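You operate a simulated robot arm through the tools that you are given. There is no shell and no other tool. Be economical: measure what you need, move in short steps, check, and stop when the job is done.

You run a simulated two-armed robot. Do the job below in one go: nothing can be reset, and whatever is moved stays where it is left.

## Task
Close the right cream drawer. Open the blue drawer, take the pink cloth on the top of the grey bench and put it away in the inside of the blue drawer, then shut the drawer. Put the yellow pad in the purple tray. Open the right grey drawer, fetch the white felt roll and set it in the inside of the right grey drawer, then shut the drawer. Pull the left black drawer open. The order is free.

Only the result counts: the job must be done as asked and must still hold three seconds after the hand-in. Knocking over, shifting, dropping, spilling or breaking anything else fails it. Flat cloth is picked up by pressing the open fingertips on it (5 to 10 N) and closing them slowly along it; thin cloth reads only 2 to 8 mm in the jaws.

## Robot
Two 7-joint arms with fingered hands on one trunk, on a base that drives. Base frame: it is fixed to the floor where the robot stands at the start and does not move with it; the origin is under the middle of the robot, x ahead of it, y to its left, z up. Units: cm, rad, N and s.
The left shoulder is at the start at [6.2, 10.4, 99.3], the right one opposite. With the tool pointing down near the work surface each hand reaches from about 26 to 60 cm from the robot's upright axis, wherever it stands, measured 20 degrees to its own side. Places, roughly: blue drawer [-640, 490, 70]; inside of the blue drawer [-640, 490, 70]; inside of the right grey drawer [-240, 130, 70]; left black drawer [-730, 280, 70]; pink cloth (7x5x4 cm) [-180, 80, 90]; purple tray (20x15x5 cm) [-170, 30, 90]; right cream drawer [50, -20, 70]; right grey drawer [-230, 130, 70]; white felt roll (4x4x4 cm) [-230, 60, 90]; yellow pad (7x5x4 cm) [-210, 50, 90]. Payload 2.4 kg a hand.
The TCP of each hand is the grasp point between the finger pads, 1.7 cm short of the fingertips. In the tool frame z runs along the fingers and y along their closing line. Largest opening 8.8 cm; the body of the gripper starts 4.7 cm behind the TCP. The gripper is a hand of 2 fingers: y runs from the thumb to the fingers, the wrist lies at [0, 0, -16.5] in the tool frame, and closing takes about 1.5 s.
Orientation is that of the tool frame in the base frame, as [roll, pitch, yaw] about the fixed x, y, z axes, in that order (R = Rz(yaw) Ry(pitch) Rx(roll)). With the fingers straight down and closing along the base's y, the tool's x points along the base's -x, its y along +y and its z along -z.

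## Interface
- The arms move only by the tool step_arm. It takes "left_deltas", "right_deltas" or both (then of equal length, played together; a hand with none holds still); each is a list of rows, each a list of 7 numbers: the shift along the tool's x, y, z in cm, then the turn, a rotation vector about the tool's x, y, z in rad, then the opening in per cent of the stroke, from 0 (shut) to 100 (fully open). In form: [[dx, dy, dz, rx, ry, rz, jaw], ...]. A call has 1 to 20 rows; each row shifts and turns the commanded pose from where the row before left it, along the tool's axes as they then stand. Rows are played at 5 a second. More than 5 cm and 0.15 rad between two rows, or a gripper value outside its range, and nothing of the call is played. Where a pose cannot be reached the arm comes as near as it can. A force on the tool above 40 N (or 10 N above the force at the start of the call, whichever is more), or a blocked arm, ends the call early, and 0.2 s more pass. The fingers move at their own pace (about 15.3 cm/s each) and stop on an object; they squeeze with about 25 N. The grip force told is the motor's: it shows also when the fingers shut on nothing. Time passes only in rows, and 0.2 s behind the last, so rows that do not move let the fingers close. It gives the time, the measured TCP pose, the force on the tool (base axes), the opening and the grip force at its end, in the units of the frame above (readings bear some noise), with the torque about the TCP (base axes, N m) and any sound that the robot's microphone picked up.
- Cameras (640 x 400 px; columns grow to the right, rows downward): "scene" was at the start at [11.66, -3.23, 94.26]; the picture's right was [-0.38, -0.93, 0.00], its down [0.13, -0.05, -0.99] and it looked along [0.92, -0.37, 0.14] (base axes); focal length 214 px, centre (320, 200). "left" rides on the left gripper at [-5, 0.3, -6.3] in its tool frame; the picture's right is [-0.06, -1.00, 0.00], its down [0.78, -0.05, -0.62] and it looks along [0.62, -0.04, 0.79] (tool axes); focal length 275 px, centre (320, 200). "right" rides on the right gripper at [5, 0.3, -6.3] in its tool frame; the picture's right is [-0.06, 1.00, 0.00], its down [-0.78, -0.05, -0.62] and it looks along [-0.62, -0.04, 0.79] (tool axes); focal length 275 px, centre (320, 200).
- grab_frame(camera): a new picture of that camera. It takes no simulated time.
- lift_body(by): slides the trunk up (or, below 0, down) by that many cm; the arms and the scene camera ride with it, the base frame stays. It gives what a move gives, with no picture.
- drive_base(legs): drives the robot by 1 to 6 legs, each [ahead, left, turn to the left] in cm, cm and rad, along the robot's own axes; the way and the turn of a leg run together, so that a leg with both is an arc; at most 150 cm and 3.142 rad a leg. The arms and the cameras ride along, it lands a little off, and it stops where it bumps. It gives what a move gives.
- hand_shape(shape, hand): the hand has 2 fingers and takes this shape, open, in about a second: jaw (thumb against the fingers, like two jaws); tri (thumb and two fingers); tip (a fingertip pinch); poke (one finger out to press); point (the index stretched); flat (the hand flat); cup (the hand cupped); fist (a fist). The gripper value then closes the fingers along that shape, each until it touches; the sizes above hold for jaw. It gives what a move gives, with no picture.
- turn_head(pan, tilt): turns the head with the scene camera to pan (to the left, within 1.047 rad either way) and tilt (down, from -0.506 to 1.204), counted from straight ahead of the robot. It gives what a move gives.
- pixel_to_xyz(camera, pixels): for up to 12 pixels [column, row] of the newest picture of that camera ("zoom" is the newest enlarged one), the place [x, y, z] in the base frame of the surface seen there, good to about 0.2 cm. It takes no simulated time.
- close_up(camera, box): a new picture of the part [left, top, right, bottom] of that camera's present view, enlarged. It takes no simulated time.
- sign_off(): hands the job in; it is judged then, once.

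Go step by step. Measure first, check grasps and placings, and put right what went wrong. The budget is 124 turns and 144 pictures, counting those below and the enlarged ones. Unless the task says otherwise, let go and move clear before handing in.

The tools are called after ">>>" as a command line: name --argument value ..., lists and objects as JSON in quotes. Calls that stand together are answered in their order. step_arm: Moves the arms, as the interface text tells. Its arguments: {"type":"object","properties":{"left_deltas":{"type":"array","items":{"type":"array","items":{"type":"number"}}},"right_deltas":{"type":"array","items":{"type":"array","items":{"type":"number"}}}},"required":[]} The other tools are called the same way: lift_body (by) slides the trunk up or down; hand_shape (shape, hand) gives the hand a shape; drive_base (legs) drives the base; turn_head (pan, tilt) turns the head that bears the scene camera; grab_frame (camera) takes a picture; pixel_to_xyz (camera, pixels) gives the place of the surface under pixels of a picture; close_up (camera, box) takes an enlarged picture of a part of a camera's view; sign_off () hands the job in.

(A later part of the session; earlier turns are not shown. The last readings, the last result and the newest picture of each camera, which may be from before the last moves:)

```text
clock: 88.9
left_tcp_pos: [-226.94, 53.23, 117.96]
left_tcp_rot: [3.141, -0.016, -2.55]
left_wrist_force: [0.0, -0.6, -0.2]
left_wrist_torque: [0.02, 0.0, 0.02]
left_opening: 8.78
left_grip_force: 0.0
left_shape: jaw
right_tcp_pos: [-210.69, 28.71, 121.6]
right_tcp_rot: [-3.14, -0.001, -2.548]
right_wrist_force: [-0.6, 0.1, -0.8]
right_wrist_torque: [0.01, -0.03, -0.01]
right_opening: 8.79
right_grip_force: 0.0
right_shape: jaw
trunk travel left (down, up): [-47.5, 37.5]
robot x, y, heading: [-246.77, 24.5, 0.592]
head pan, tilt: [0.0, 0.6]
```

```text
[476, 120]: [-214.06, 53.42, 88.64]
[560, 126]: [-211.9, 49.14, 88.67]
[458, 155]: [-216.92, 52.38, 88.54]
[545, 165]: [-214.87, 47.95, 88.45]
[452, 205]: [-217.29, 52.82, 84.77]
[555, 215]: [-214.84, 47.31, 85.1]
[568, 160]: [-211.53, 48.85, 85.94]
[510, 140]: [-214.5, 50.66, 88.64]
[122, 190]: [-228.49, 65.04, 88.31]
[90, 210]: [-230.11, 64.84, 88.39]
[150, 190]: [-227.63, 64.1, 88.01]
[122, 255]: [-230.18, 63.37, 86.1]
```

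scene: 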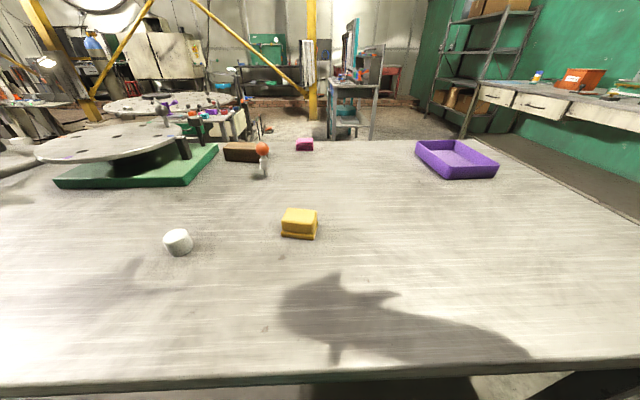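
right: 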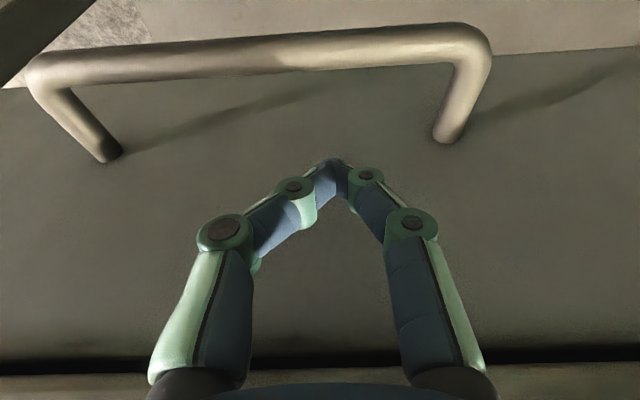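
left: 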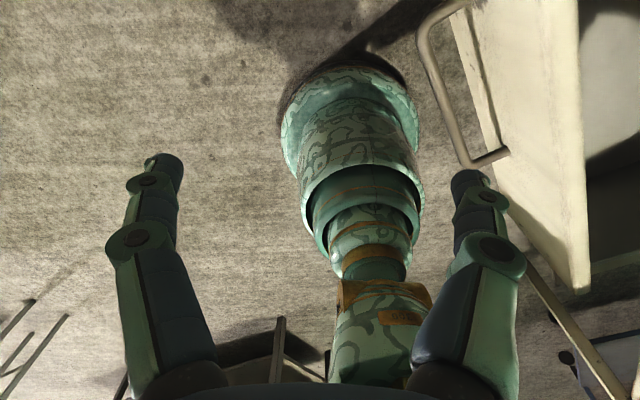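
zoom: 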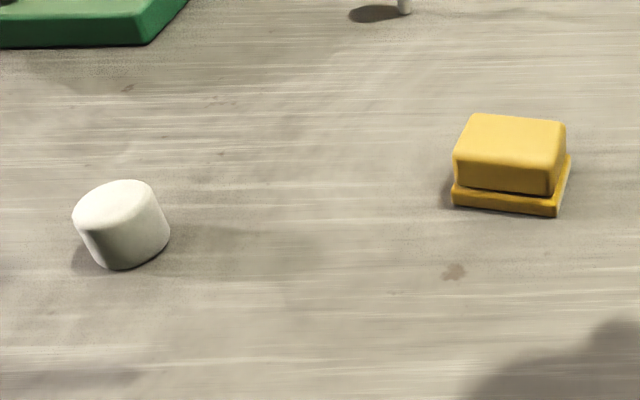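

The pad is 7 cm along direction 1.99 rad, centred near (-214.2,50.8); the felt is near (-229.1,64.2). I shift left 10 cm so both hands fit, and lower the trunk 20 cm (fingertips stay above 96).

>>> drive_base --legs '[[0, 10, 0]]'

>>> lift_body --by -20

```text
clock: 90.0
left_tcp_pos: [-232.38, 61.65, 118.0]
left_tcp_rot: [-3.14, -0.016, -2.553]
left_wrist_force: [-0.4, -1.0, -0.9]
left_wrist_torque: [0.03, -0.04, -0.05]
left_opening: 8.78
left_grip_force: 0.1
left_shape: jaw
right_tcp_pos: [-216.37, 36.95, 121.63]
right_tcp_rot: [-3.14, -0.001, -2.551]
right_wrist_force: [0.8, -0.3, 0.1]
right_wrist_torque: [-0.04, 0.0, 0.02]
right_opening: 8.8
right_grip_force: 0.1
right_shape: jaw
trunk travel left (down, up): [-47.5, 37.5]
robot x, y, heading: [-252.52, 32.84, 0.594]
head pan, tilt: [0.0, 0.6]
```

```text
clock: 92.2
left_tcp_pos: [-232.52, 61.47, 98.08]
left_tcp_rot: [3.141, -0.015, -2.551]
left_wrist_force: [0.3, -0.5, 0.4]
left_wrist_torque: [0.01, 0.02, -0.02]
left_opening: 8.79
left_grip_force: 0.0
left_shape: jaw
right_tcp_pos: [-216.28, 36.89, 101.68]
right_tcp_rot: [-3.138, -0.001, -2.55]
right_wrist_force: [0.1, 0.6, -0.2]
right_wrist_torque: [0.03, 0.0, 0.01]
right_opening: 8.79
right_grip_force: 0.0
right_shape: jaw
trunk travel left (down, up): [-27.5, 57.5]
robot x, y, heading: [-252.6, 32.96, 0.589]
head pan, tilt: [0.0, 0.6]
```

I bring the right hand over the pad (with its yaw aligned) and the left hand over the felt roll, both staying high, then check with the hand cameras.

>>> step_arm --left_deltas '[[-1.48, 0.17, 0, 0, 0, 0, 100], [-1.48, 0.17, 0, 0, 0, 0, 100], [-1.48, 0.17, 0, 0, 0, 0, 100], [0, 0, 0, 0, 0, 0, 100], [0, 0, 0, 0, 0, 0, 100]]' --right_deltas '[[-3.17, 3.46, 0, 0, 0, 0, 100], [-3.17, 3.46, 0, 0, 0, 0, 100], [-3.17, 3.46, 0, 0, 0, 0, 100], [0, 0, 3.5, 0, 0, 0.09, 100], [0, 0, 3.5, 0, 0, 0.09, 100]]'

>>> grab_frame --camera "right"

>>> grab_frame --camera "left"

```text
clock: 93.4
left_tcp_pos: [-229.01, 64.33, 97.98]
left_tcp_rot: [3.14, -0.017, -2.553]
left_wrist_force: [-0.2, -0.2, -0.9]
left_wrist_torque: [-0.02, 0.01, 0.01]
left_opening: 8.82
left_grip_force: 0.0
left_shape: jaw
right_tcp_pos: [-214.3, 50.94, 94.24]
right_tcp_rot: [-3.14, -0.002, -2.733]
right_wrist_force: [-0.1, 0.6, 1.0]
right_wrist_torque: [0.04, -0.02, -0.02]
right_opening: 8.79
right_grip_force: 0.1
right_shape: jaw
trunk travel left (down, up): [-27.5, 57.5]
robot x, y, heading: [-252.19, 32.77, 0.591]
head pan, tilt: [0.0, 0.6]
```

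```text
120 pictures are left
```

right: 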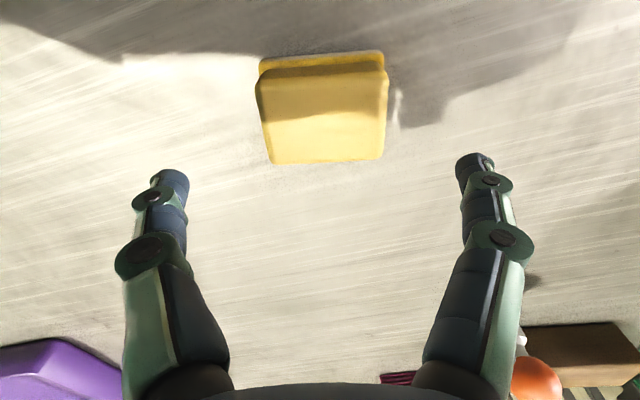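

```text
119 pictures are left
```

left: 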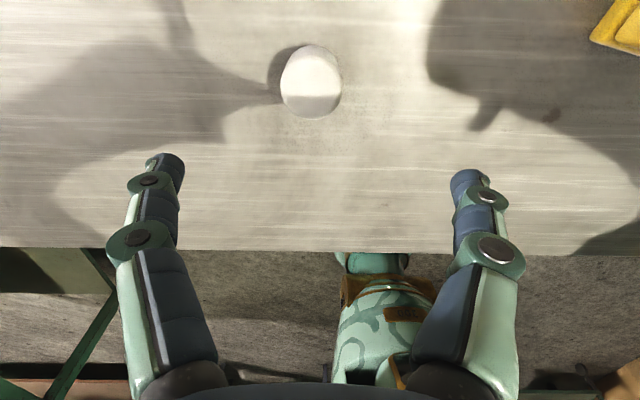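

Both line up: the pad is centred at [322,112] between the right fingers, and the felt at [311,82] needs about a 0.4 cm nudge. I lower both and close.

>>> step_arm --left_deltas '[[-0.4, 0.4, 3, 0, 0, 0, 100], [0, 0, 3, 0, 0, 0, 100], [0, 0, 3, 0, 0, 0, 100], [0, 0, 2, 0, 0, 0, 100], [0, 0, 0, 0, 0, 0, 100], [0, 0, 0, 0, 0, 0, 20], [0, 0, 0, 0, 0, 0, 0], [0, 0, 0, 0, 0, 0, 0], [0, 0, 0, 0, 0, 0, 0], [0, 0, 0, 0, 0, 0, 0], [0, 0, 0, 0, 0, 0, 0], [0, 0, 0, 0, 0, 0, 0]]' --right_deltas '[[0, 0, 2, 0, 0, 0, 100], [0, 0, 2, 0, 0, 0, 100], [0, 0, 2, 0, 0, 0, 100], [0, 0, 1.2, 0, 0, 0, 100], [0, 0, 0, 0, 0, 0, 100], [0, 0, 0, 0, 0, 0, 50], [0, 0, 0, 0, 0, 0, 20], [0, 0, 0, 0, 0, 0, 0], [0, 0, 0, 0, 0, 0, 0], [0, 0, 0, 0, 0, 0, 0], [0, 0, 0, 0, 0, 0, 0], [0, 0, 0, 0, 0, 0, 0]]'

>>> grab_frame --camera "right"

>>> grab_frame --camera "left"

```text
clock: 96.0
left_tcp_pos: [-229.01, 64.86, 86.99]
left_tcp_rot: [3.14, -0.014, -2.551]
left_wrist_force: [-0.4, -0.2, -0.3]
left_wrist_torque: [-0.01, 0.0, -0.01]
left_opening: 2.81
left_grip_force: 25.3
left_shape: jaw
right_tcp_pos: [-214.09, 50.92, 87.21]
right_tcp_rot: [-3.139, -0.002, -2.729]
right_wrist_force: [0.4, 0.0, 0.8]
right_wrist_torque: [-0.01, 0.03, 0.02]
right_opening: 5.66
right_grip_force: 24.5
right_shape: jaw
trunk travel left (down, up): [-27.5, 57.5]
robot x, y, heading: [-252.42, 32.78, 0.589]
head pan, tilt: [0.0, 0.6]
```

```text
118 pictures are left
```

right: 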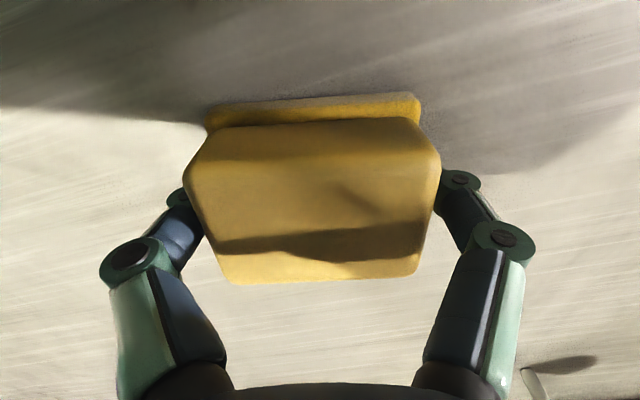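

```text
117 pictures are left
```

left: 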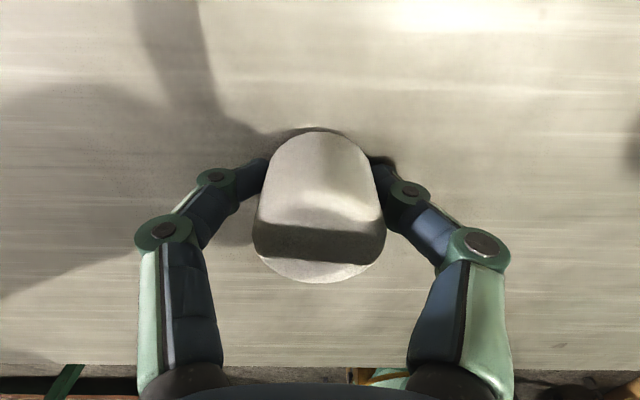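

Both grips hold (felt 2.8 cm, pad 5.7 cm). I lift by the trunk, back off and drive round to the bench's left end, facing along it.

>>> lift_body --by 20

>>> drive_base --legs '[[-10, 0, 0], [0, -125, 0], [72, 0, 0], [0, 0, 1.61]]'

>>> turn_head --pan -0.1 --tilt 0.7

>>> grab_frame --camera "scene"

```text
clock: 98.2
left_tcp_pos: [-228.94, 64.88, 106.82]
left_tcp_rot: [3.14, -0.017, -2.551]
left_wrist_force: [0.4, -0.4, -0.5]
left_wrist_torque: [0.02, -0.03, -0.03]
left_opening: 2.81
left_grip_force: 25.3
left_shape: jaw
right_tcp_pos: [-214.23, 50.8, 107.4]
right_tcp_rot: [-3.141, -0.002, -2.73]
right_wrist_force: [0.9, -0.2, -1.2]
right_wrist_torque: [-0.02, -0.01, 0.01]
right_opening: 5.63
right_grip_force: 24.8
right_shape: jaw
trunk travel left (down, up): [-47.5, 37.5]
robot x, y, heading: [-252.69, 32.53, 0.587]
head pan, tilt: [0.0, 0.6]
```

```text
clock: 112.7
left_tcp_pos: [-163.5, -17.17, 106.96]
left_tcp_rot: [3.14, -0.016, -0.952]
left_wrist_force: [0.0, -0.1, 0.3]
left_wrist_torque: [0.01, 0.02, -0.01]
left_opening: 2.8
left_grip_force: 25.1
left_shape: jaw
right_tcp_pos: [-149.84, -1.96, 107.34]
right_tcp_rot: [-3.14, -0.002, -1.132]
right_wrist_force: [1.2, 0.4, 0.0]
right_wrist_torque: [-0.03, 0.0, 0.02]
right_opening: 5.65
right_grip_force: 25.2
right_shape: jaw
trunk travel left (down, up): [-47.5, 37.5]
robot x, y, heading: [-131.1, -39.86, 2.189]
head pan, tilt: [0.0, 0.6]
```

```text
clock: 113.4
left_tcp_pos: [-163.48, -17.19, 106.8]
left_tcp_rot: [3.138, -0.015, -0.954]
left_wrist_force: [0.0, 1.1, -1.1]
left_wrist_torque: [-0.02, 0.0, 0.03]
left_opening: 2.77
left_grip_force: 24.9
left_shape: jaw
right_tcp_pos: [-149.83, -1.97, 107.38]
right_tcp_rot: [-3.139, -0.002, -1.131]
right_wrist_force: [-0.1, -0.7, -0.3]
right_wrist_torque: [0.03, -0.04, 0.0]
right_opening: 5.63
right_grip_force: 24.7
right_shape: jaw
trunk travel left (down, up): [-47.5, 37.5]
robot x, y, heading: [-130.67, -39.55, 2.188]
head pan, tilt: [-0.099, 0.7]
```

```text
116 pictures are left
```

scene: 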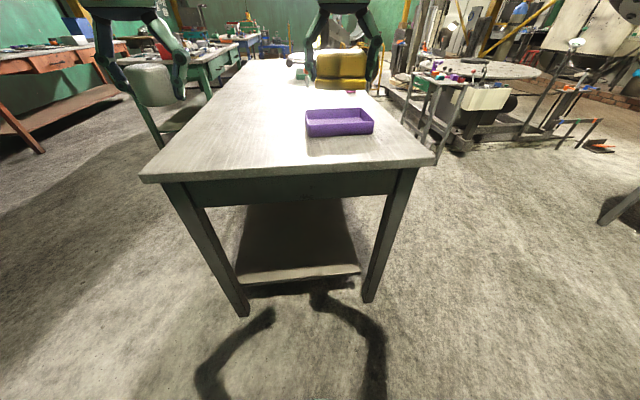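

The tray sits at [340,122] ahead. I measure its rim and inside.

>>> close_up --camera "scene" --box '[280, 90, 400, 160]'

>>> pixel_to_xyz --camera "scene" --pixels '[[307, 112], [364, 109], [373, 123], [308, 125], [338, 117], [345, 118], [142, 176], [434, 157]]'

```text
5.33 times, centred on (340, 125) of scene
```

zoom: 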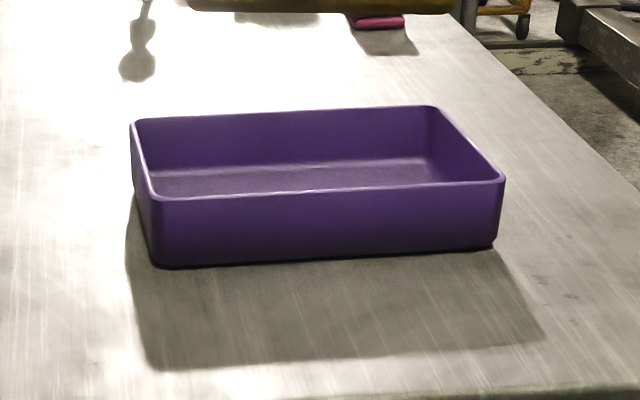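

```text
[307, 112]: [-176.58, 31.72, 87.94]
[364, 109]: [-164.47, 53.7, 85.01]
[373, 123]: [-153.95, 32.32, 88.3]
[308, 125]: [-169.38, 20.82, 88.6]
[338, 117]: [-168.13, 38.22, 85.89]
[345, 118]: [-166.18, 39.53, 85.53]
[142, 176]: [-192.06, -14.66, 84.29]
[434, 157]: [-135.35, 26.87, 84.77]
```

The tray centre is (-165.3,32), floor z ≈ 85.4. I drive 30 cm ahead and 7 cm right, then align the right hand over it.

>>> drive_base --legs '[[30, -7, 0]]'

```text
clock: 115.5
left_tcp_pos: [-175.38, 11.3, 106.85]
left_tcp_rot: [3.139, -0.016, -0.952]
left_wrist_force: [0.1, 0.1, -0.2]
left_wrist_torque: [-0.01, 0.02, 0.02]
left_opening: 2.79
left_grip_force: 24.9
left_shape: jaw
right_tcp_pos: [-161.58, 26.54, 107.33]
right_tcp_rot: [-3.14, -0.002, -1.131]
right_wrist_force: [0.8, 0.4, -0.6]
right_wrist_torque: [-0.01, -0.02, -0.02]
right_opening: 5.63
right_grip_force: 25.4
right_shape: jaw
trunk travel left (down, up): [-47.5, 37.5]
robot x, y, heading: [-142.6, -11.27, 2.188]
head pan, tilt: [-0.099, 0.7]
```

The right hand is 6.6 cm short of the tray centre; I move there, undo the 0.18 rad yaw, lower to z 96 and look.

>>> step_arm --right_deltas '[[-3.3, 0.5, 0, 0, 0, 0, 0], [-3.3, 0.5, 0, 0, 0, 0, 0], [0, 0, 3.8, 0, 0, -0.09, 0], [0, 0, 3.8, 0, 0, -0.09, 0], [0, 0, 3.8, 0, 0, 0, 0], [0, 0, 0, 0, 0, 0, 0]]'

>>> grab_frame --camera "right"

>>> grab_frame --camera "scene"

```text
clock: 116.9
left_tcp_pos: [-175.17, 11.35, 106.94]
left_tcp_rot: [3.139, -0.016, -0.952]
left_wrist_force: [0.1, -0.6, 0.0]
left_wrist_torque: [0.01, 0.0, 0.01]
left_opening: 2.83
left_grip_force: 25.4
left_shape: jaw
right_tcp_pos: [-165.23, 32.21, 95.8]
right_tcp_rot: [-3.141, -0.003, -0.95]
right_wrist_force: [-0.4, 0.3, -0.5]
right_wrist_torque: [0.0, -0.02, 0.01]
right_opening: 5.63
right_grip_force: 25.2
right_shape: jaw
trunk travel left (down, up): [-47.5, 37.5]
robot x, y, heading: [-142.53, -11.27, 2.193]
head pan, tilt: [-0.099, 0.7]
```

```text
114 pictures are left
```

right: 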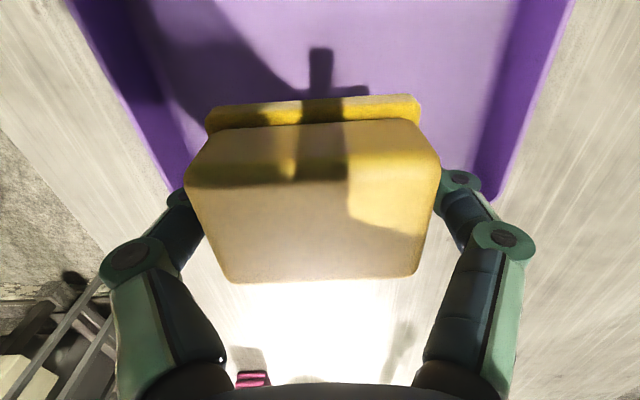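

```text
113 pictures are left
```

scene: 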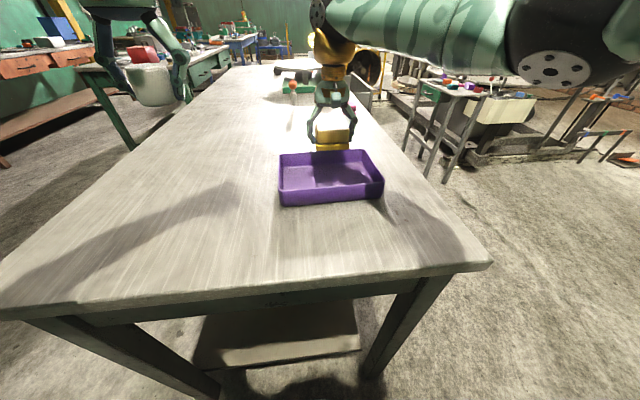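

The pad sits over the tray's middle (far edge about 6 cm ahead, sides even about column 330). I lower it to just above the floor and release.

>>> step_arm --right_deltas '[[0, 0, 2.5, 0, 0, 0, 0], [0, 0, 2.5, 0, 0, 0, 0], [0, 0, 1.5, 0, 0, 0, 0], [0, 0, 1, 0, 0, 0, 0], [0, 0, 0, 0, 0, 0, 0], [0, 0, 0, 0, 0, 0, 75], [0, 0, 0, 0, 0, 0, 95], [0, 0, 0, 0, 0, 0, 95], [0, 0, -3, 0, 0, 0, 95], [0, 0, -4, 0, 0, 0, 95], [0, 0, -4, 0, 0, 0, 95], [0, 0, -4, 0, 0, 0, 95]]'

>>> grab_frame --camera "right"

>>> grab_frame --camera "scene"

```text
clock: 119.5
left_tcp_pos: [-175.19, 11.21, 106.96]
left_tcp_rot: [3.14, -0.017, -0.951]
left_wrist_force: [0.8, -0.2, -0.7]
left_wrist_torque: [-0.02, -0.01, 0.02]
left_opening: 2.81
left_grip_force: 25.3
left_shape: jaw
right_tcp_pos: [-165.44, 32.11, 103.63]
right_tcp_rot: [-3.14, -0.002, -0.952]
right_wrist_force: [-0.3, -1.1, 0.8]
right_wrist_torque: [-0.04, 0.05, 0.0]
right_opening: 8.36
right_grip_force: 0.0
right_shape: jaw
trunk travel left (down, up): [-47.5, 37.5]
robot x, y, heading: [-142.23, -11.46, 2.19]
head pan, tilt: [-0.099, 0.7]
```

```text
112 pictures are left
```

right: 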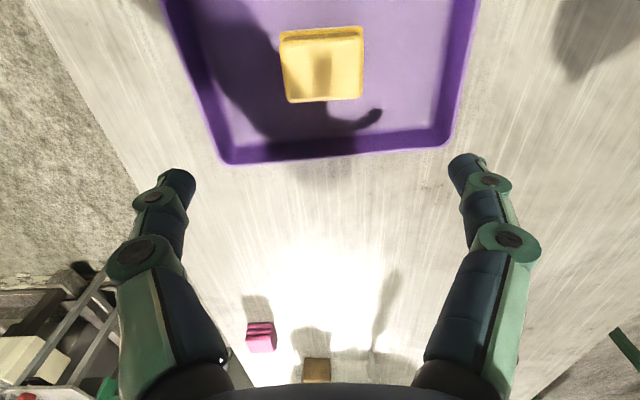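

```text
111 pictures are left
```

scene: 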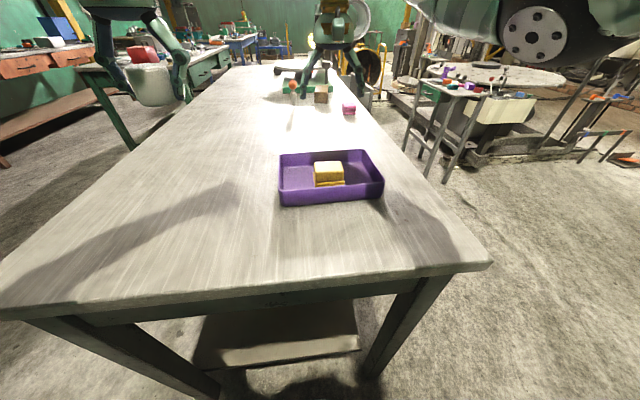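

The pad lies in the tray. I retract the right hand and drive round to the front, to the open right grey drawer, carrying the felt in the left hand.

>>> step_arm --right_deltas '[[4, 0, 0, 0, 0, 0, 95], [4, 0, 0, 0, 0, 0, 95], [4, -1, 0, 0, 0, 0, 95], [4, -3, 0, 0, 0, 0, 95], [1, -3, 0, 0, 0, 0, 95]]'

>>> drive_base --legs '[[-40, 0, 0], [0, -76, 0], [0, 0, 1.58], [0, -110, 0], [0, -60, 0]]'

>>> turn_head --pan -0.5 --tilt 0.6

>>> grab_frame --camera "scene"

```text
clock: 120.7
left_tcp_pos: [-175.12, 11.34, 106.81]
left_tcp_rot: [3.139, -0.016, -0.954]
left_wrist_force: [0.0, 0.3, 0.2]
left_wrist_torque: [0.03, -0.02, 0.02]
left_opening: 2.8
left_grip_force: 25.2
left_shape: jaw
right_tcp_pos: [-149.8, 22.19, 103.3]
right_tcp_rot: [-3.142, -0.003, -0.95]
right_wrist_force: [0.0, 0.4, -0.2]
right_wrist_torque: [-0.04, 0.0, 0.04]
right_opening: 8.38
right_grip_force: 0.0
right_shape: jaw
trunk travel left (down, up): [-47.5, 37.5]
robot x, y, heading: [-142.68, -11.35, 2.194]
head pan, tilt: [-0.099, 0.7]
```

```text
clock: 139.1
left_tcp_pos: [-184.22, 102.64, 106.83]
left_tcp_rot: [3.141, -0.014, 0.652]
left_wrist_force: [0.2, -0.2, 0.5]
left_wrist_torque: [-0.03, 0.01, 0.03]
left_opening: 2.79
left_grip_force: 24.5
left_shape: jaw
right_tcp_pos: [-195.88, 127.58, 103.44]
right_tcp_rot: [3.141, -0.002, 0.652]
right_wrist_force: [0.3, 0.7, 0.7]
right_wrist_torque: [0.01, -0.01, -0.02]
right_opening: 8.35
right_grip_force: 0.0
right_shape: jaw
trunk travel left (down, up): [-47.5, 37.5]
robot x, y, heading: [-163.06, 136.01, -2.488]
head pan, tilt: [-0.099, 0.7]
```

```text
clock: 139.9
left_tcp_pos: [-184.2, 102.56, 106.91]
left_tcp_rot: [3.14, -0.016, 0.652]
left_wrist_force: [0.1, 0.0, -1.2]
left_wrist_torque: [-0.03, 0.0, -0.03]
left_opening: 2.78
left_grip_force: 25.2
left_shape: jaw
right_tcp_pos: [-195.83, 127.48, 103.45]
right_tcp_rot: [-3.14, -0.003, 0.651]
right_wrist_force: [0.0, 0.2, -0.7]
right_wrist_torque: [0.03, -0.01, -0.01]
right_opening: 8.33
right_grip_force: 0.1
right_shape: jaw
trunk travel left (down, up): [-47.5, 37.5]
robot x, y, heading: [-162.82, 136.53, -2.493]
head pan, tilt: [-0.499, 0.6]
```

```text
110 pictures are left
```

scene: 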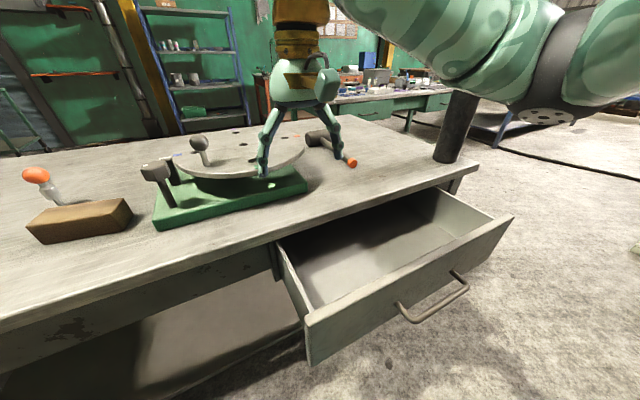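

The open drawer shows at [370,270], interior empty, with the black post at [457,125]. I measure them.

>>> pixel_to_xyz --camera "scene" --pixels '[[305, 318], [513, 217], [400, 272], [340, 265], [400, 235], [425, 315], [436, 155], [458, 100], [350, 165], [310, 280], [475, 235], [450, 295]]'

```text
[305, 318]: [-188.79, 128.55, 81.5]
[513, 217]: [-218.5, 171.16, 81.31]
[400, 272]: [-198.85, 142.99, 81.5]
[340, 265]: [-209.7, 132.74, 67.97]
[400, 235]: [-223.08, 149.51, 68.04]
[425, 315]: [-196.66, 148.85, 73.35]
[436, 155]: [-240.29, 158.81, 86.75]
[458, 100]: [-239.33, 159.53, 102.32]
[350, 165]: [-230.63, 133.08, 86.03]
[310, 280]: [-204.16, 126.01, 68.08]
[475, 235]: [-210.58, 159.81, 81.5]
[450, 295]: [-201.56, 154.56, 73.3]
```

The drawer's floor is at z 68 with its open span from n = 77.5 to 92.8. I move the robot so the left hand is over its middle.

>>> drive_base --legs '[[-5, -47, -0.02]]'

>>> lift_body --by -10

>>> turn_head --pan 0.0 --tilt 0.9

>>> grab_frame --camera "scene"

```text
clock: 142.7
left_tcp_pos: [-209.24, 143.81, 106.92]
left_tcp_rot: [3.14, -0.015, 0.627]
left_wrist_force: [0.1, -0.4, 0.2]
left_wrist_torque: [-0.01, 0.02, -0.03]
left_opening: 2.76
left_grip_force: 25.3
left_shape: jaw
right_tcp_pos: [-220.1, 169.19, 103.46]
right_tcp_rot: [3.141, -0.002, 0.628]
right_wrist_force: [-0.2, 0.3, -0.8]
right_wrist_torque: [-0.01, 0.0, 0.0]
right_opening: 8.34
right_grip_force: 0.0
right_shape: jaw
trunk travel left (down, up): [-47.5, 37.5]
robot x, y, heading: [-186.74, 177.15, -2.514]
head pan, tilt: [-0.499, 0.6]
```

```text
clock: 144.1
left_tcp_pos: [-209.04, 143.88, 96.81]
left_tcp_rot: [3.14, -0.015, 0.626]
left_wrist_force: [-0.5, -0.2, -0.2]
left_wrist_torque: [0.0, 0.0, 0.0]
left_opening: 2.79
left_grip_force: 24.6
left_shape: jaw
right_tcp_pos: [-220.15, 169.17, 93.37]
right_tcp_rot: [-3.14, -0.002, 0.628]
right_wrist_force: [-0.6, -0.1, -0.4]
right_wrist_torque: [-0.01, 0.01, -0.02]
right_opening: 8.36
right_grip_force: 0.1
right_shape: jaw
trunk travel left (down, up): [-37.5, 47.5]
robot x, y, heading: [-187.14, 176.71, -2.517]
head pan, tilt: [-0.499, 0.6]
```

```text
clock: 145.0
left_tcp_pos: [-209.12, 143.86, 96.86]
left_tcp_rot: [3.139, -0.016, 0.629]
left_wrist_force: [-0.6, -0.3, -0.9]
left_wrist_torque: [0.01, -0.03, -0.02]
left_opening: 2.82
left_grip_force: 25.1
left_shape: jaw
right_tcp_pos: [-220.14, 169.16, 93.39]
right_tcp_rot: [-3.14, 0.0, 0.629]
right_wrist_force: [0.4, -0.3, -0.5]
right_wrist_torque: [-0.02, -0.02, 0.02]
right_opening: 8.34
right_grip_force: 0.1
right_shape: jaw
trunk travel left (down, up): [-37.5, 47.5]
robot x, y, heading: [-187.27, 176.69, -2.518]
head pan, tilt: [0.0, 0.901]
```

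```text
109 pictures are left
```

scene: 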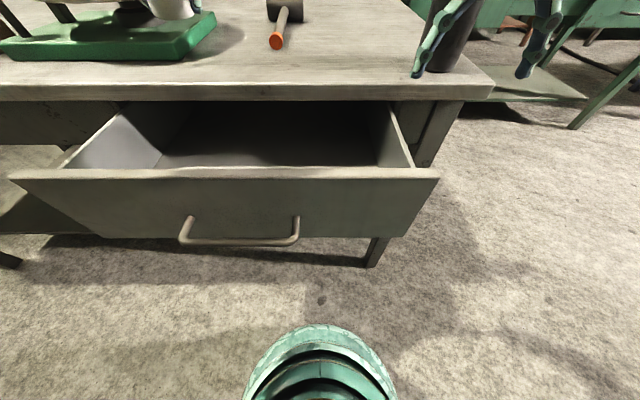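

The left hand is over the drawer at n = 84. I lower the felt to the floor of the drawer, pausing above for a check.

>>> step_arm --left_deltas '[[0.8, 0, 3.3, 0, 0, 0, 0], [0, 0, 3.3, 0, 0, 0, 0], [0, 0, 3.3, 0, 0, 0, 0], [0, 0, 3.3, 0, 0, 0, 0], [0, 0, 3.3, 0, 0, 0, 0], [0, 0, 3.3, 0, 0, 0, 0], [0, 0, 3, 0, 0, 0, 0]]'

>>> grab_frame --camera "left"

>>> grab_frame --camera "scene"

```text
clock: 146.6
left_tcp_pos: [-207.99, 144.38, 74.05]
left_tcp_rot: [3.139, -0.016, 0.626]
left_wrist_force: [-0.4, -0.3, -0.7]
left_wrist_torque: [0.02, 0.03, 0.01]
left_opening: 2.77
left_grip_force: 24.9
left_shape: jaw
right_tcp_pos: [-220.19, 169.21, 93.52]
right_tcp_rot: [-3.139, -0.002, 0.629]
right_wrist_force: [-0.1, 0.2, -0.3]
right_wrist_torque: [0.01, 0.0, 0.04]
right_opening: 8.38
right_grip_force: 0.1
right_shape: jaw
trunk travel left (down, up): [-37.5, 47.5]
robot x, y, heading: [-187.23, 176.75, -2.512]
head pan, tilt: [0.0, 0.901]
```

```text
108 pictures are left
```

left: 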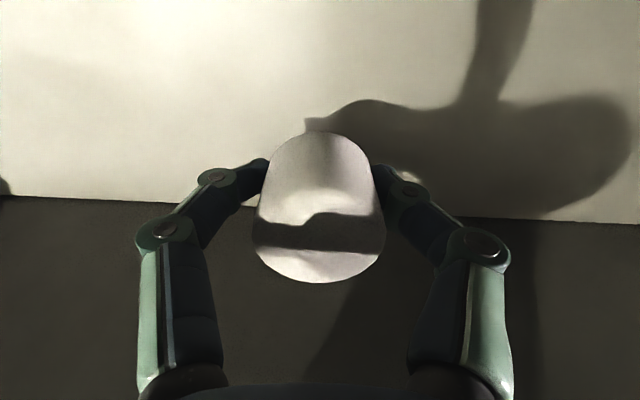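

```text
107 pictures are left
```

scene: 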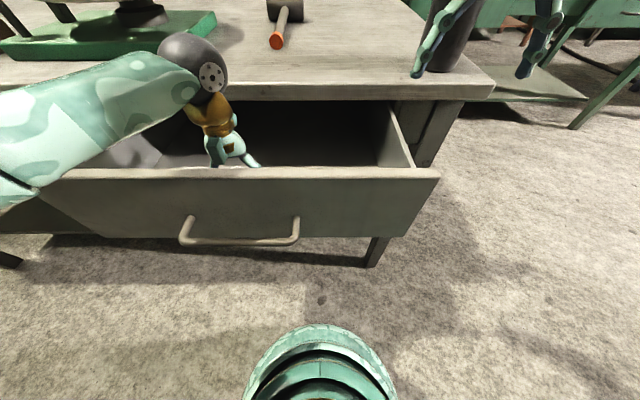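

All clear; I lower the last 3.4 cm, open, and rise straight up.

>>> step_arm --left_deltas '[[0, 0, 1.7, 0, 0, 0, 0], [0, 0, 1.7, 0, 0, 0, 0], [0, 0, 0, 0, 0, 0, 0], [0, 0, 0, 0, 0, 0, 60], [0, 0, 0, 0, 0, 0, 80], [0, 0, 0, 0, 0, 0, 80], [0, 0, -3.5, 0, 0, 0, 80], [0, 0, -4, 0, 0, 0, 80], [0, 0, -4, 0, 0, 0, 80], [0, 0, -4, 0, 0, 0, 80], [0, 0, -4, 0, 0, 0, 80], [0, 0, -4, 0, 0, 0, 80]]'

>>> grab_frame --camera "left"

```text
clock: 149.2
left_tcp_pos: [-208.37, 144.1, 94.26]
left_tcp_rot: [3.141, -0.015, 0.63]
left_wrist_force: [0.3, 0.2, -0.4]
left_wrist_torque: [0.04, -0.03, -0.01]
left_opening: 7.02
left_grip_force: 0.1
left_shape: jaw
right_tcp_pos: [-220.15, 169.2, 93.48]
right_tcp_rot: [-3.139, -0.002, 0.629]
right_wrist_force: [0.5, 0.0, -0.2]
right_wrist_torque: [0.01, 0.02, 0.02]
right_opening: 8.35
right_grip_force: 0.0
right_shape: jaw
trunk travel left (down, up): [-37.5, 47.5]
robot x, y, heading: [-186.73, 176.84, -2.515]
head pan, tilt: [0.0, 0.901]
```

```text
106 pictures are left
```

left: 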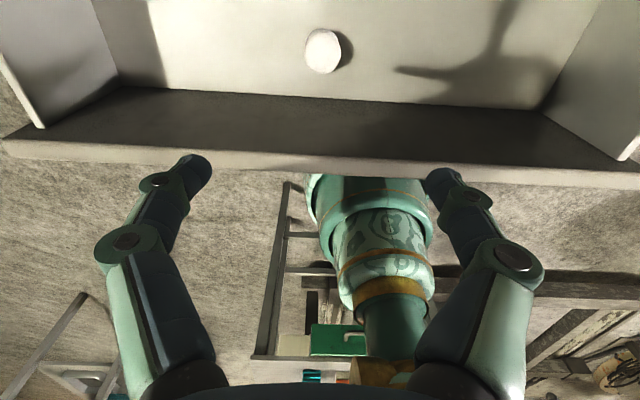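

The felt stands in the drawer at [323,50]. To shut it, I shift left and back a little so the closed right fingers can push the handle.

>>> drive_base --legs '[[-6.5, 25, 0]]'

>>> turn_head --pan -0.4 --tilt 0.9

>>> grab_frame --camera "scene"

```text
clock: 151.1
left_tcp_pos: [-188.42, 127.45, 94.27]
left_tcp_rot: [3.14, -0.016, 0.634]
left_wrist_force: [-0.6, 0.0, -0.3]
left_wrist_torque: [0.01, 0.01, 0.01]
left_opening: 7.05
left_grip_force: 0.1
left_shape: jaw
right_tcp_pos: [-200.26, 152.5, 93.46]
right_tcp_rot: [-3.139, -0.002, 0.635]
right_wrist_force: [0.2, -0.3, -0.1]
right_wrist_torque: [-0.02, -0.01, 0.0]
right_opening: 8.37
right_grip_force: 0.1
right_shape: jaw
trunk travel left (down, up): [-37.5, 47.5]
robot x, y, heading: [-166.92, 160.5, -2.509]
head pan, tilt: [0.0, 0.901]
```

```text
clock: 151.9
left_tcp_pos: [-188.29, 127.64, 94.2]
left_tcp_rot: [3.139, -0.015, 0.633]
left_wrist_force: [0.0, 0.3, -0.4]
left_wrist_torque: [-0.02, -0.01, 0.04]
left_opening: 7.02
left_grip_force: 0.1
left_shape: jaw
right_tcp_pos: [-200.29, 152.49, 93.44]
right_tcp_rot: [-3.14, -0.002, 0.635]
right_wrist_force: [-0.6, 0.3, 0.3]
right_wrist_torque: [-0.02, -0.01, 0.01]
right_opening: 8.34
right_grip_force: 0.1
right_shape: jaw
trunk travel left (down, up): [-37.5, 47.5]
robot x, y, heading: [-167.02, 160.24, -2.506]
head pan, tilt: [-0.4, 0.901]
```

```text
105 pictures are left
```

scene: 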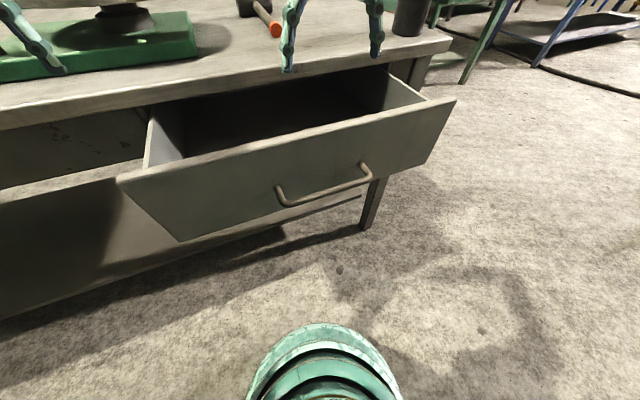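

The right TCP is at n = 71.8, s = 241, in line with the handle. I pull it back 3.3 cm, close it and lower to z 73.5.

>>> step_arm --right_deltas '[[1.7, 0, 0, 0, 0, 0, 0], [1.7, 0, 0, 0, 0, 0, 0], [0, 0, 2, 0, 0, 0, 0], [0, 0, 4, 0, 0, 0, 0], [0, 0, 4, 0, 0, 0, 0], [0, 0, 4, 0, 0, 0, 0], [0, 0, 4, 0, 0, 0, 0], [0, 0, 2, 0, 0, 0, 0]]'

>>> grab_frame --camera "scene"

```text
clock: 153.7
left_tcp_pos: [-188.38, 127.58, 94.31]
left_tcp_rot: [3.141, -0.015, 0.634]
left_wrist_force: [0.7, -0.1, 0.6]
left_wrist_torque: [-0.04, -0.01, -0.02]
left_opening: 7.04
left_grip_force: 0.1
left_shape: jaw
right_tcp_pos: [-197.33, 154.46, 73.37]
right_tcp_rot: [-3.141, -0.002, 0.635]
right_wrist_force: [-0.2, -0.4, -0.6]
right_wrist_torque: [0.0, -0.01, -0.03]
right_opening: 0.0
right_grip_force: 24.8
right_shape: jaw
trunk travel left (down, up): [-37.5, 47.5]
robot x, y, heading: [-166.97, 160.22, -2.505]
head pan, tilt: [-0.4, 0.901]
```

```text
104 pictures are left
```

scene: 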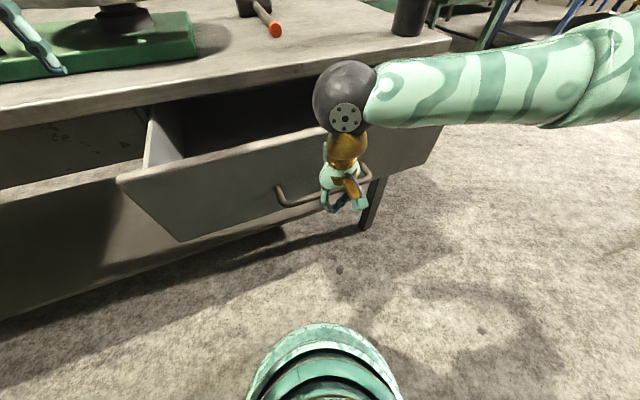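

The fingers are in front of the bar. I push slowly forward so the felt stays steady.

>>> step_arm --right_deltas '[[-0.8, 0, 0, 0, 0, 0, 0], [-0.8, 0, 0, 0, 0, 0, 0], [-1, 0, 0, 0, 0, 0, 0], [-1, 0, 0, 0, 0, 0, 0], [-1, 0, 0, 0, 0, 0, 0], [-1, 0, 0, 0, 0, 0, 0], [-1, 0, 0, 0, 0, 0, 0], [-1, 0, 0, 0, 0, 0, 0], [-1, 0, 0, 0, 0, 0, 0], [-1, 0, 0, 0, 0, 0, 0], [-1, 0, 0, 0, 0, 0, 0], [-1, 0, 0, 0, 0, 0, 0], [-1, 0, 0, 0, 0, 0, 0], [-1, 0, 0, 0, 0, 0, 0], [-1, 0, 0, 0, 0, 0, 0], [-1, 0, 0, 0, 0, 0, 0], [-0.7, 0, 0, 0, 0, 0, 0], [-0.7, 0, 0, 0, 0, 0, 0], [-0.5, 0, 0, 0, 0, 0, 0], [-0.5, 0, 0, 0, 0, 0, 0]]'

>>> grab_frame --camera "scene"

```text
clock: 157.9
left_tcp_pos: [-188.37, 127.57, 94.16]
left_tcp_rot: [3.138, -0.016, 0.634]
left_wrist_force: [0.4, 0.5, -0.1]
left_wrist_torque: [0.03, 0.03, 0.02]
left_opening: 7.01
left_grip_force: 0.0
left_shape: jaw
right_tcp_pos: [-211.93, 143.76, 73.34]
right_tcp_rot: [-3.141, -0.003, 0.635]
right_wrist_force: [1.2, 1.0, 1.1]
right_wrist_torque: [-0.01, 0.01, 0.03]
right_opening: 0.0
right_grip_force: 24.3
right_shape: jaw
trunk travel left (down, up): [-37.5, 47.5]
robot x, y, heading: [-167.26, 160.46, -2.505]
head pan, tilt: [-0.4, 0.901]
```

```text
103 pictures are left
```

scene: 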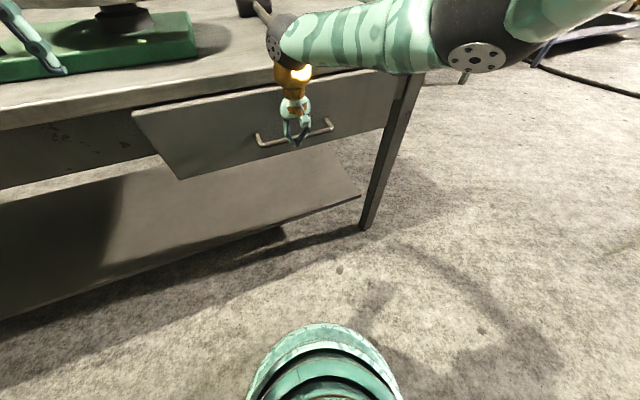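

TCP is at n = 86.4 and the drawer is nearly shut. I push the last bit until it stops.

>>> step_arm --right_deltas '[[-0.4, 0, 0, 0, 0, 0, 0], [-0.4, 0, 0, 0, 0, 0, 0], [-0.4, 0, 0, 0, 0, 0, 0], [-0.4, 0, 0, 0, 0, 0, 0], [-0.4, 0, 0, 0, 0, 0, 0]]'

>>> close_up --camera "scene" --box '[100, 60, 440, 200]'

>>> pixel_to_xyz --camera "zoom" --pixels '[[200, 160], [260, 170], [480, 120], [310, 160], [440, 130]]'

```text
clock: 159.1
left_tcp_pos: [-188.25, 127.62, 94.3]
left_tcp_rot: [3.14, -0.014, 0.635]
left_wrist_force: [0.2, -1.0, 0.7]
left_wrist_torque: [-0.01, -0.01, 0.01]
left_opening: 7.02
left_grip_force: 0.0
left_shape: jaw
right_tcp_pos: [-213.39, 142.75, 73.39]
right_tcp_rot: [-3.139, -0.006, 0.634]
right_wrist_force: [16.7, 11.6, 3.1]
right_wrist_torque: [0.03, -0.03, 0.01]
right_opening: 0.0
right_grip_force: 25.1
right_shape: jaw
trunk travel left (down, up): [-37.5, 47.5]
robot x, y, heading: [-167.05, 160.3, -2.509]
head pan, tilt: [-0.4, 0.901]
```

```text
1.88 times, centred on (270, 130) of scene
```

zoom: 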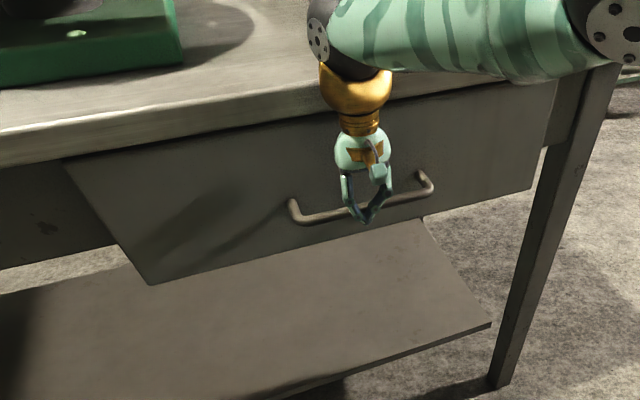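

```text
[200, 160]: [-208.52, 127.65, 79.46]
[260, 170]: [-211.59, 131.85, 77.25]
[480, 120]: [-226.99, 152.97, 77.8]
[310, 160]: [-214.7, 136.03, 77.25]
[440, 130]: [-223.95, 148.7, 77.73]
```

Panel at n = 93.1 and 20 N of resistance: the drawer is shut. I back off, raise, and move over to the pink cloth.

>>> step_arm --right_deltas '[[2, 0, 0, 0, 0, 0, 0], [4, 0, 0, 0, 0, 0, 0], [4, 0, 0, 0, 0, 0, 0], [4, 0, 0, 0, 0, 0, 0], [0, 0, -4, 0, 0, 0, 0], [0, 0, -4, 0, 0, 0, 100], [0, 0, -4, 0, 0, 0, 100], [0, 0, -4, 0, 0, 0, 100], [0, 0, -4, 0, 0, 0, 100]]' --left_deltas '[[0, 0, 0, 0, 0, 0, 80], [0, 0, 0, 0, 0, 0, 80], [0, 0, 0, 0, 0, 0, 80], [0, 0, 0, 0, 0, 0, 80], [0, 0, 0, 0, 0, 0, 80], [0, 0, 0, 0, 0, 0, 100], [0, 0, 0, 0, 0, 0, 100], [0, 0, 0, 0, 0, 0, 100], [0, 0, 0, 0, 0, 0, 100]]'

>>> lift_body --by 15

>>> drive_base --legs '[[0, 47, 0], [15, 0, 0]]'

>>> turn_head --pan 0.2 --tilt 0.9

>>> grab_frame --camera "scene"

>>> grab_frame --camera "left"

```text
clock: 161.1
left_tcp_pos: [-188.35, 127.61, 94.19]
left_tcp_rot: [-3.141, -0.016, 0.634]
left_wrist_force: [-0.7, 1.0, -0.2]
left_wrist_torque: [0.03, 0.04, -0.03]
left_opening: 8.82
left_grip_force: 0.1
left_shape: jaw
right_tcp_pos: [-202.49, 150.88, 93.59]
right_tcp_rot: [-3.14, -0.002, 0.635]
right_wrist_force: [0.5, 0.7, 0.3]
right_wrist_torque: [0.0, -0.04, 0.01]
right_opening: 8.79
right_grip_force: 0.1
right_shape: jaw
trunk travel left (down, up): [-37.5, 47.5]
robot x, y, heading: [-167.05, 160.27, -2.51]
head pan, tilt: [-0.4, 0.901]
```

```text
clock: 162.9
left_tcp_pos: [-188.36, 127.67, 109.19]
left_tcp_rot: [3.14, -0.017, 0.635]
left_wrist_force: [-0.5, 0.5, -0.7]
left_wrist_torque: [0.01, -0.04, 0.03]
left_opening: 8.78
left_grip_force: 0.1
left_shape: jaw
right_tcp_pos: [-202.43, 150.93, 108.52]
right_tcp_rot: [-3.139, -0.003, 0.634]
right_wrist_force: [-0.9, 0.4, 0.0]
right_wrist_torque: [0.02, -0.03, 0.0]
right_opening: 8.82
right_grip_force: 0.0
right_shape: jaw
trunk travel left (down, up): [-52.5, 32.5]
robot x, y, heading: [-167.29, 160.12, -2.507]
head pan, tilt: [-0.4, 0.901]
```

```text
clock: 166.7
left_tcp_pos: [-172.7, 80.7, 109.22]
left_tcp_rot: [3.14, -0.018, 0.636]
left_wrist_force: [0.0, 0.1, 0.6]
left_wrist_torque: [-0.01, 0.01, 0.03]
left_opening: 8.8
left_grip_force: 0.0
left_shape: jaw
right_tcp_pos: [-186.67, 104.01, 108.26]
right_tcp_rot: [-3.14, -0.003, 0.637]
right_wrist_force: [0.7, 1.0, 0.2]
right_wrist_torque: [0.01, 0.0, -0.01]
right_opening: 8.78
right_grip_force: 0.0
right_shape: jaw
trunk travel left (down, up): [-52.5, 32.5]
robot x, y, heading: [-151.02, 113.6, -2.508]
head pan, tilt: [-0.4, 0.901]
```

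```text
clock: 167.7
left_tcp_pos: [-172.56, 80.66, 109.31]
left_tcp_rot: [3.14, -0.017, 0.637]
left_wrist_force: [0.2, -0.4, -0.2]
left_wrist_torque: [0.02, 0.0, -0.01]
left_opening: 8.79
left_grip_force: 0.1
left_shape: jaw
right_tcp_pos: [-186.54, 104.02, 108.44]
right_tcp_rot: [-3.14, -0.002, 0.635]
right_wrist_force: [-0.4, -0.8, -0.4]
right_wrist_torque: [-0.01, -0.01, -0.03]
right_opening: 8.83
right_grip_force: 0.0
right_shape: jaw
trunk travel left (down, up): [-52.5, 32.5]
robot x, y, heading: [-151.12, 113.32, -2.502]
head pan, tilt: [0.201, 0.901]
```

```text
101 pictures are left
```

scene: 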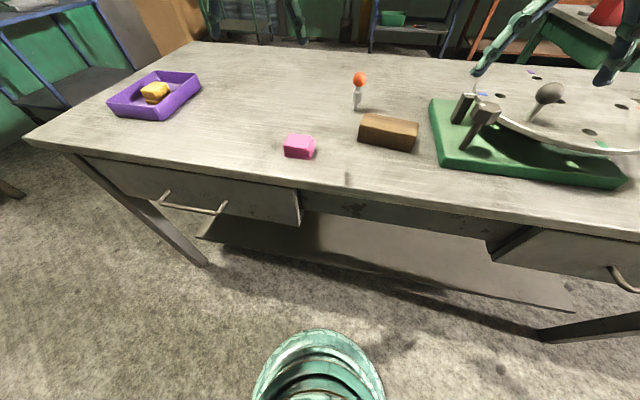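

```text
100 pictures are left
```

left: 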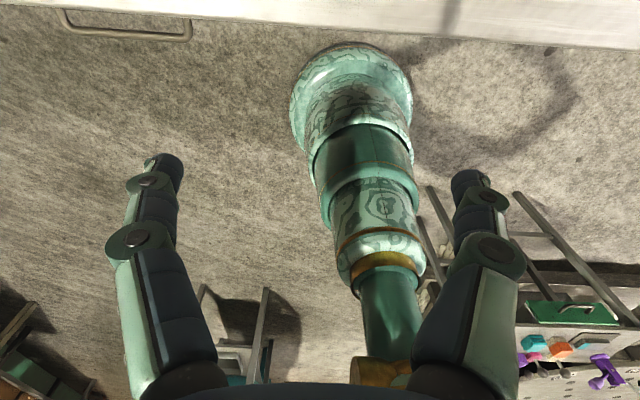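

The pink cloth is at [299,147] in the scene view. I enlarge it and measure its corners.

>>> close_up --camera "scene" --box '[270, 120, 330, 170]'

```text
8.00 times, centred on (300, 145) of scene
```

zoom: 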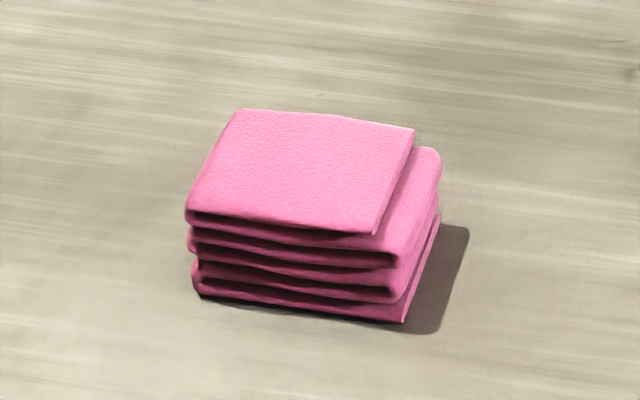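

>>> pixel_to_xyz --camera "zoom" --pixels '[[242, 114], [405, 132], [195, 207], [370, 230], [432, 155], [395, 258], [205, 290], [400, 315], [300, 170], [434, 225]]'

```text
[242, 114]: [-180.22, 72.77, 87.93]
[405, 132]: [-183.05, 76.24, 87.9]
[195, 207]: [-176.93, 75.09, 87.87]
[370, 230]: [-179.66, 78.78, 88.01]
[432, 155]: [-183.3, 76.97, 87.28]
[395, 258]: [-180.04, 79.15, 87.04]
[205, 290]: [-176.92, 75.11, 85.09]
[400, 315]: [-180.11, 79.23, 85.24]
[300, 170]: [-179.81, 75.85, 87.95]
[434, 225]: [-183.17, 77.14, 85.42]
```

The cloth stack is 5.2 × 3.9 cm, centred at (-180.1,76.0), aligned with the bench. I bring the left hand over it at z 94.5 and check.

>>> step_arm --left_deltas '[[-2.94, -0.23, 0, 0, 0, 0, 100], [-2.94, -0.23, 0, 0, 0, 0, 100], [-2.94, -0.23, 0, 0, 0, 0, 100], [0, 0, 3.7, 0, 0, 0, 100], [0, 0, 3.7, 0, 0, 0, 100], [0, 0, 3.7, 0, 0, 0, 100], [0, 0, 3.7, 0, 0, 0, 100], [0, 0, 0, 0, 0, 0, 100]]'

>>> grab_frame --camera "left"

```text
clock: 169.5
left_tcp_pos: [-179.75, 76.18, 93.98]
left_tcp_rot: [3.14, -0.015, 0.635]
left_wrist_force: [-0.5, -0.2, -0.7]
left_wrist_torque: [0.05, 0.04, -0.01]
left_opening: 8.8
left_grip_force: 0.0
left_shape: jaw
right_tcp_pos: [-186.51, 103.99, 108.35]
right_tcp_rot: [-3.138, 0.0, 0.635]
right_wrist_force: [-0.2, 0.5, 0.0]
right_wrist_torque: [0.01, 0.01, 0.0]
right_opening: 8.83
right_grip_force: 0.0
right_shape: jaw
trunk travel left (down, up): [-52.5, 32.5]
robot x, y, heading: [-151.27, 113.78, -2.504]
head pan, tilt: [0.201, 0.901]
```

```text
98 pictures are left
```

left: 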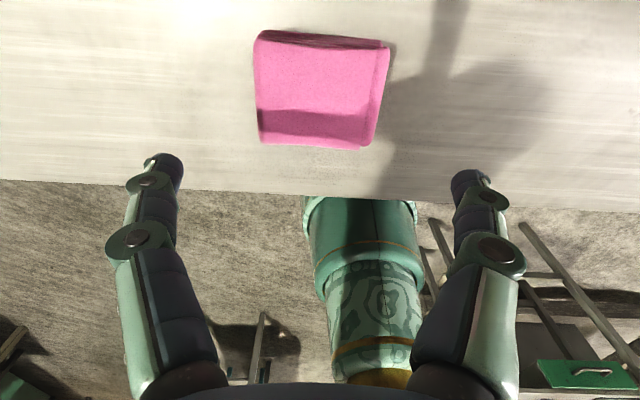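

The cloth is centred in column but I check its position from this camera.

>>> pixel_to_xyz --camera "left" --pixels '[[265, 50], [380, 60], [265, 135], [355, 140], [318, 95], [318, 200]]'

```text
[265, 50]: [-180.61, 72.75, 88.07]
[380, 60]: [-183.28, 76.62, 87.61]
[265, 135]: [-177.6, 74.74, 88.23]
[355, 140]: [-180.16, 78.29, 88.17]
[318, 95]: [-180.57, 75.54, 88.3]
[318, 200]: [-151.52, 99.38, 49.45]
```

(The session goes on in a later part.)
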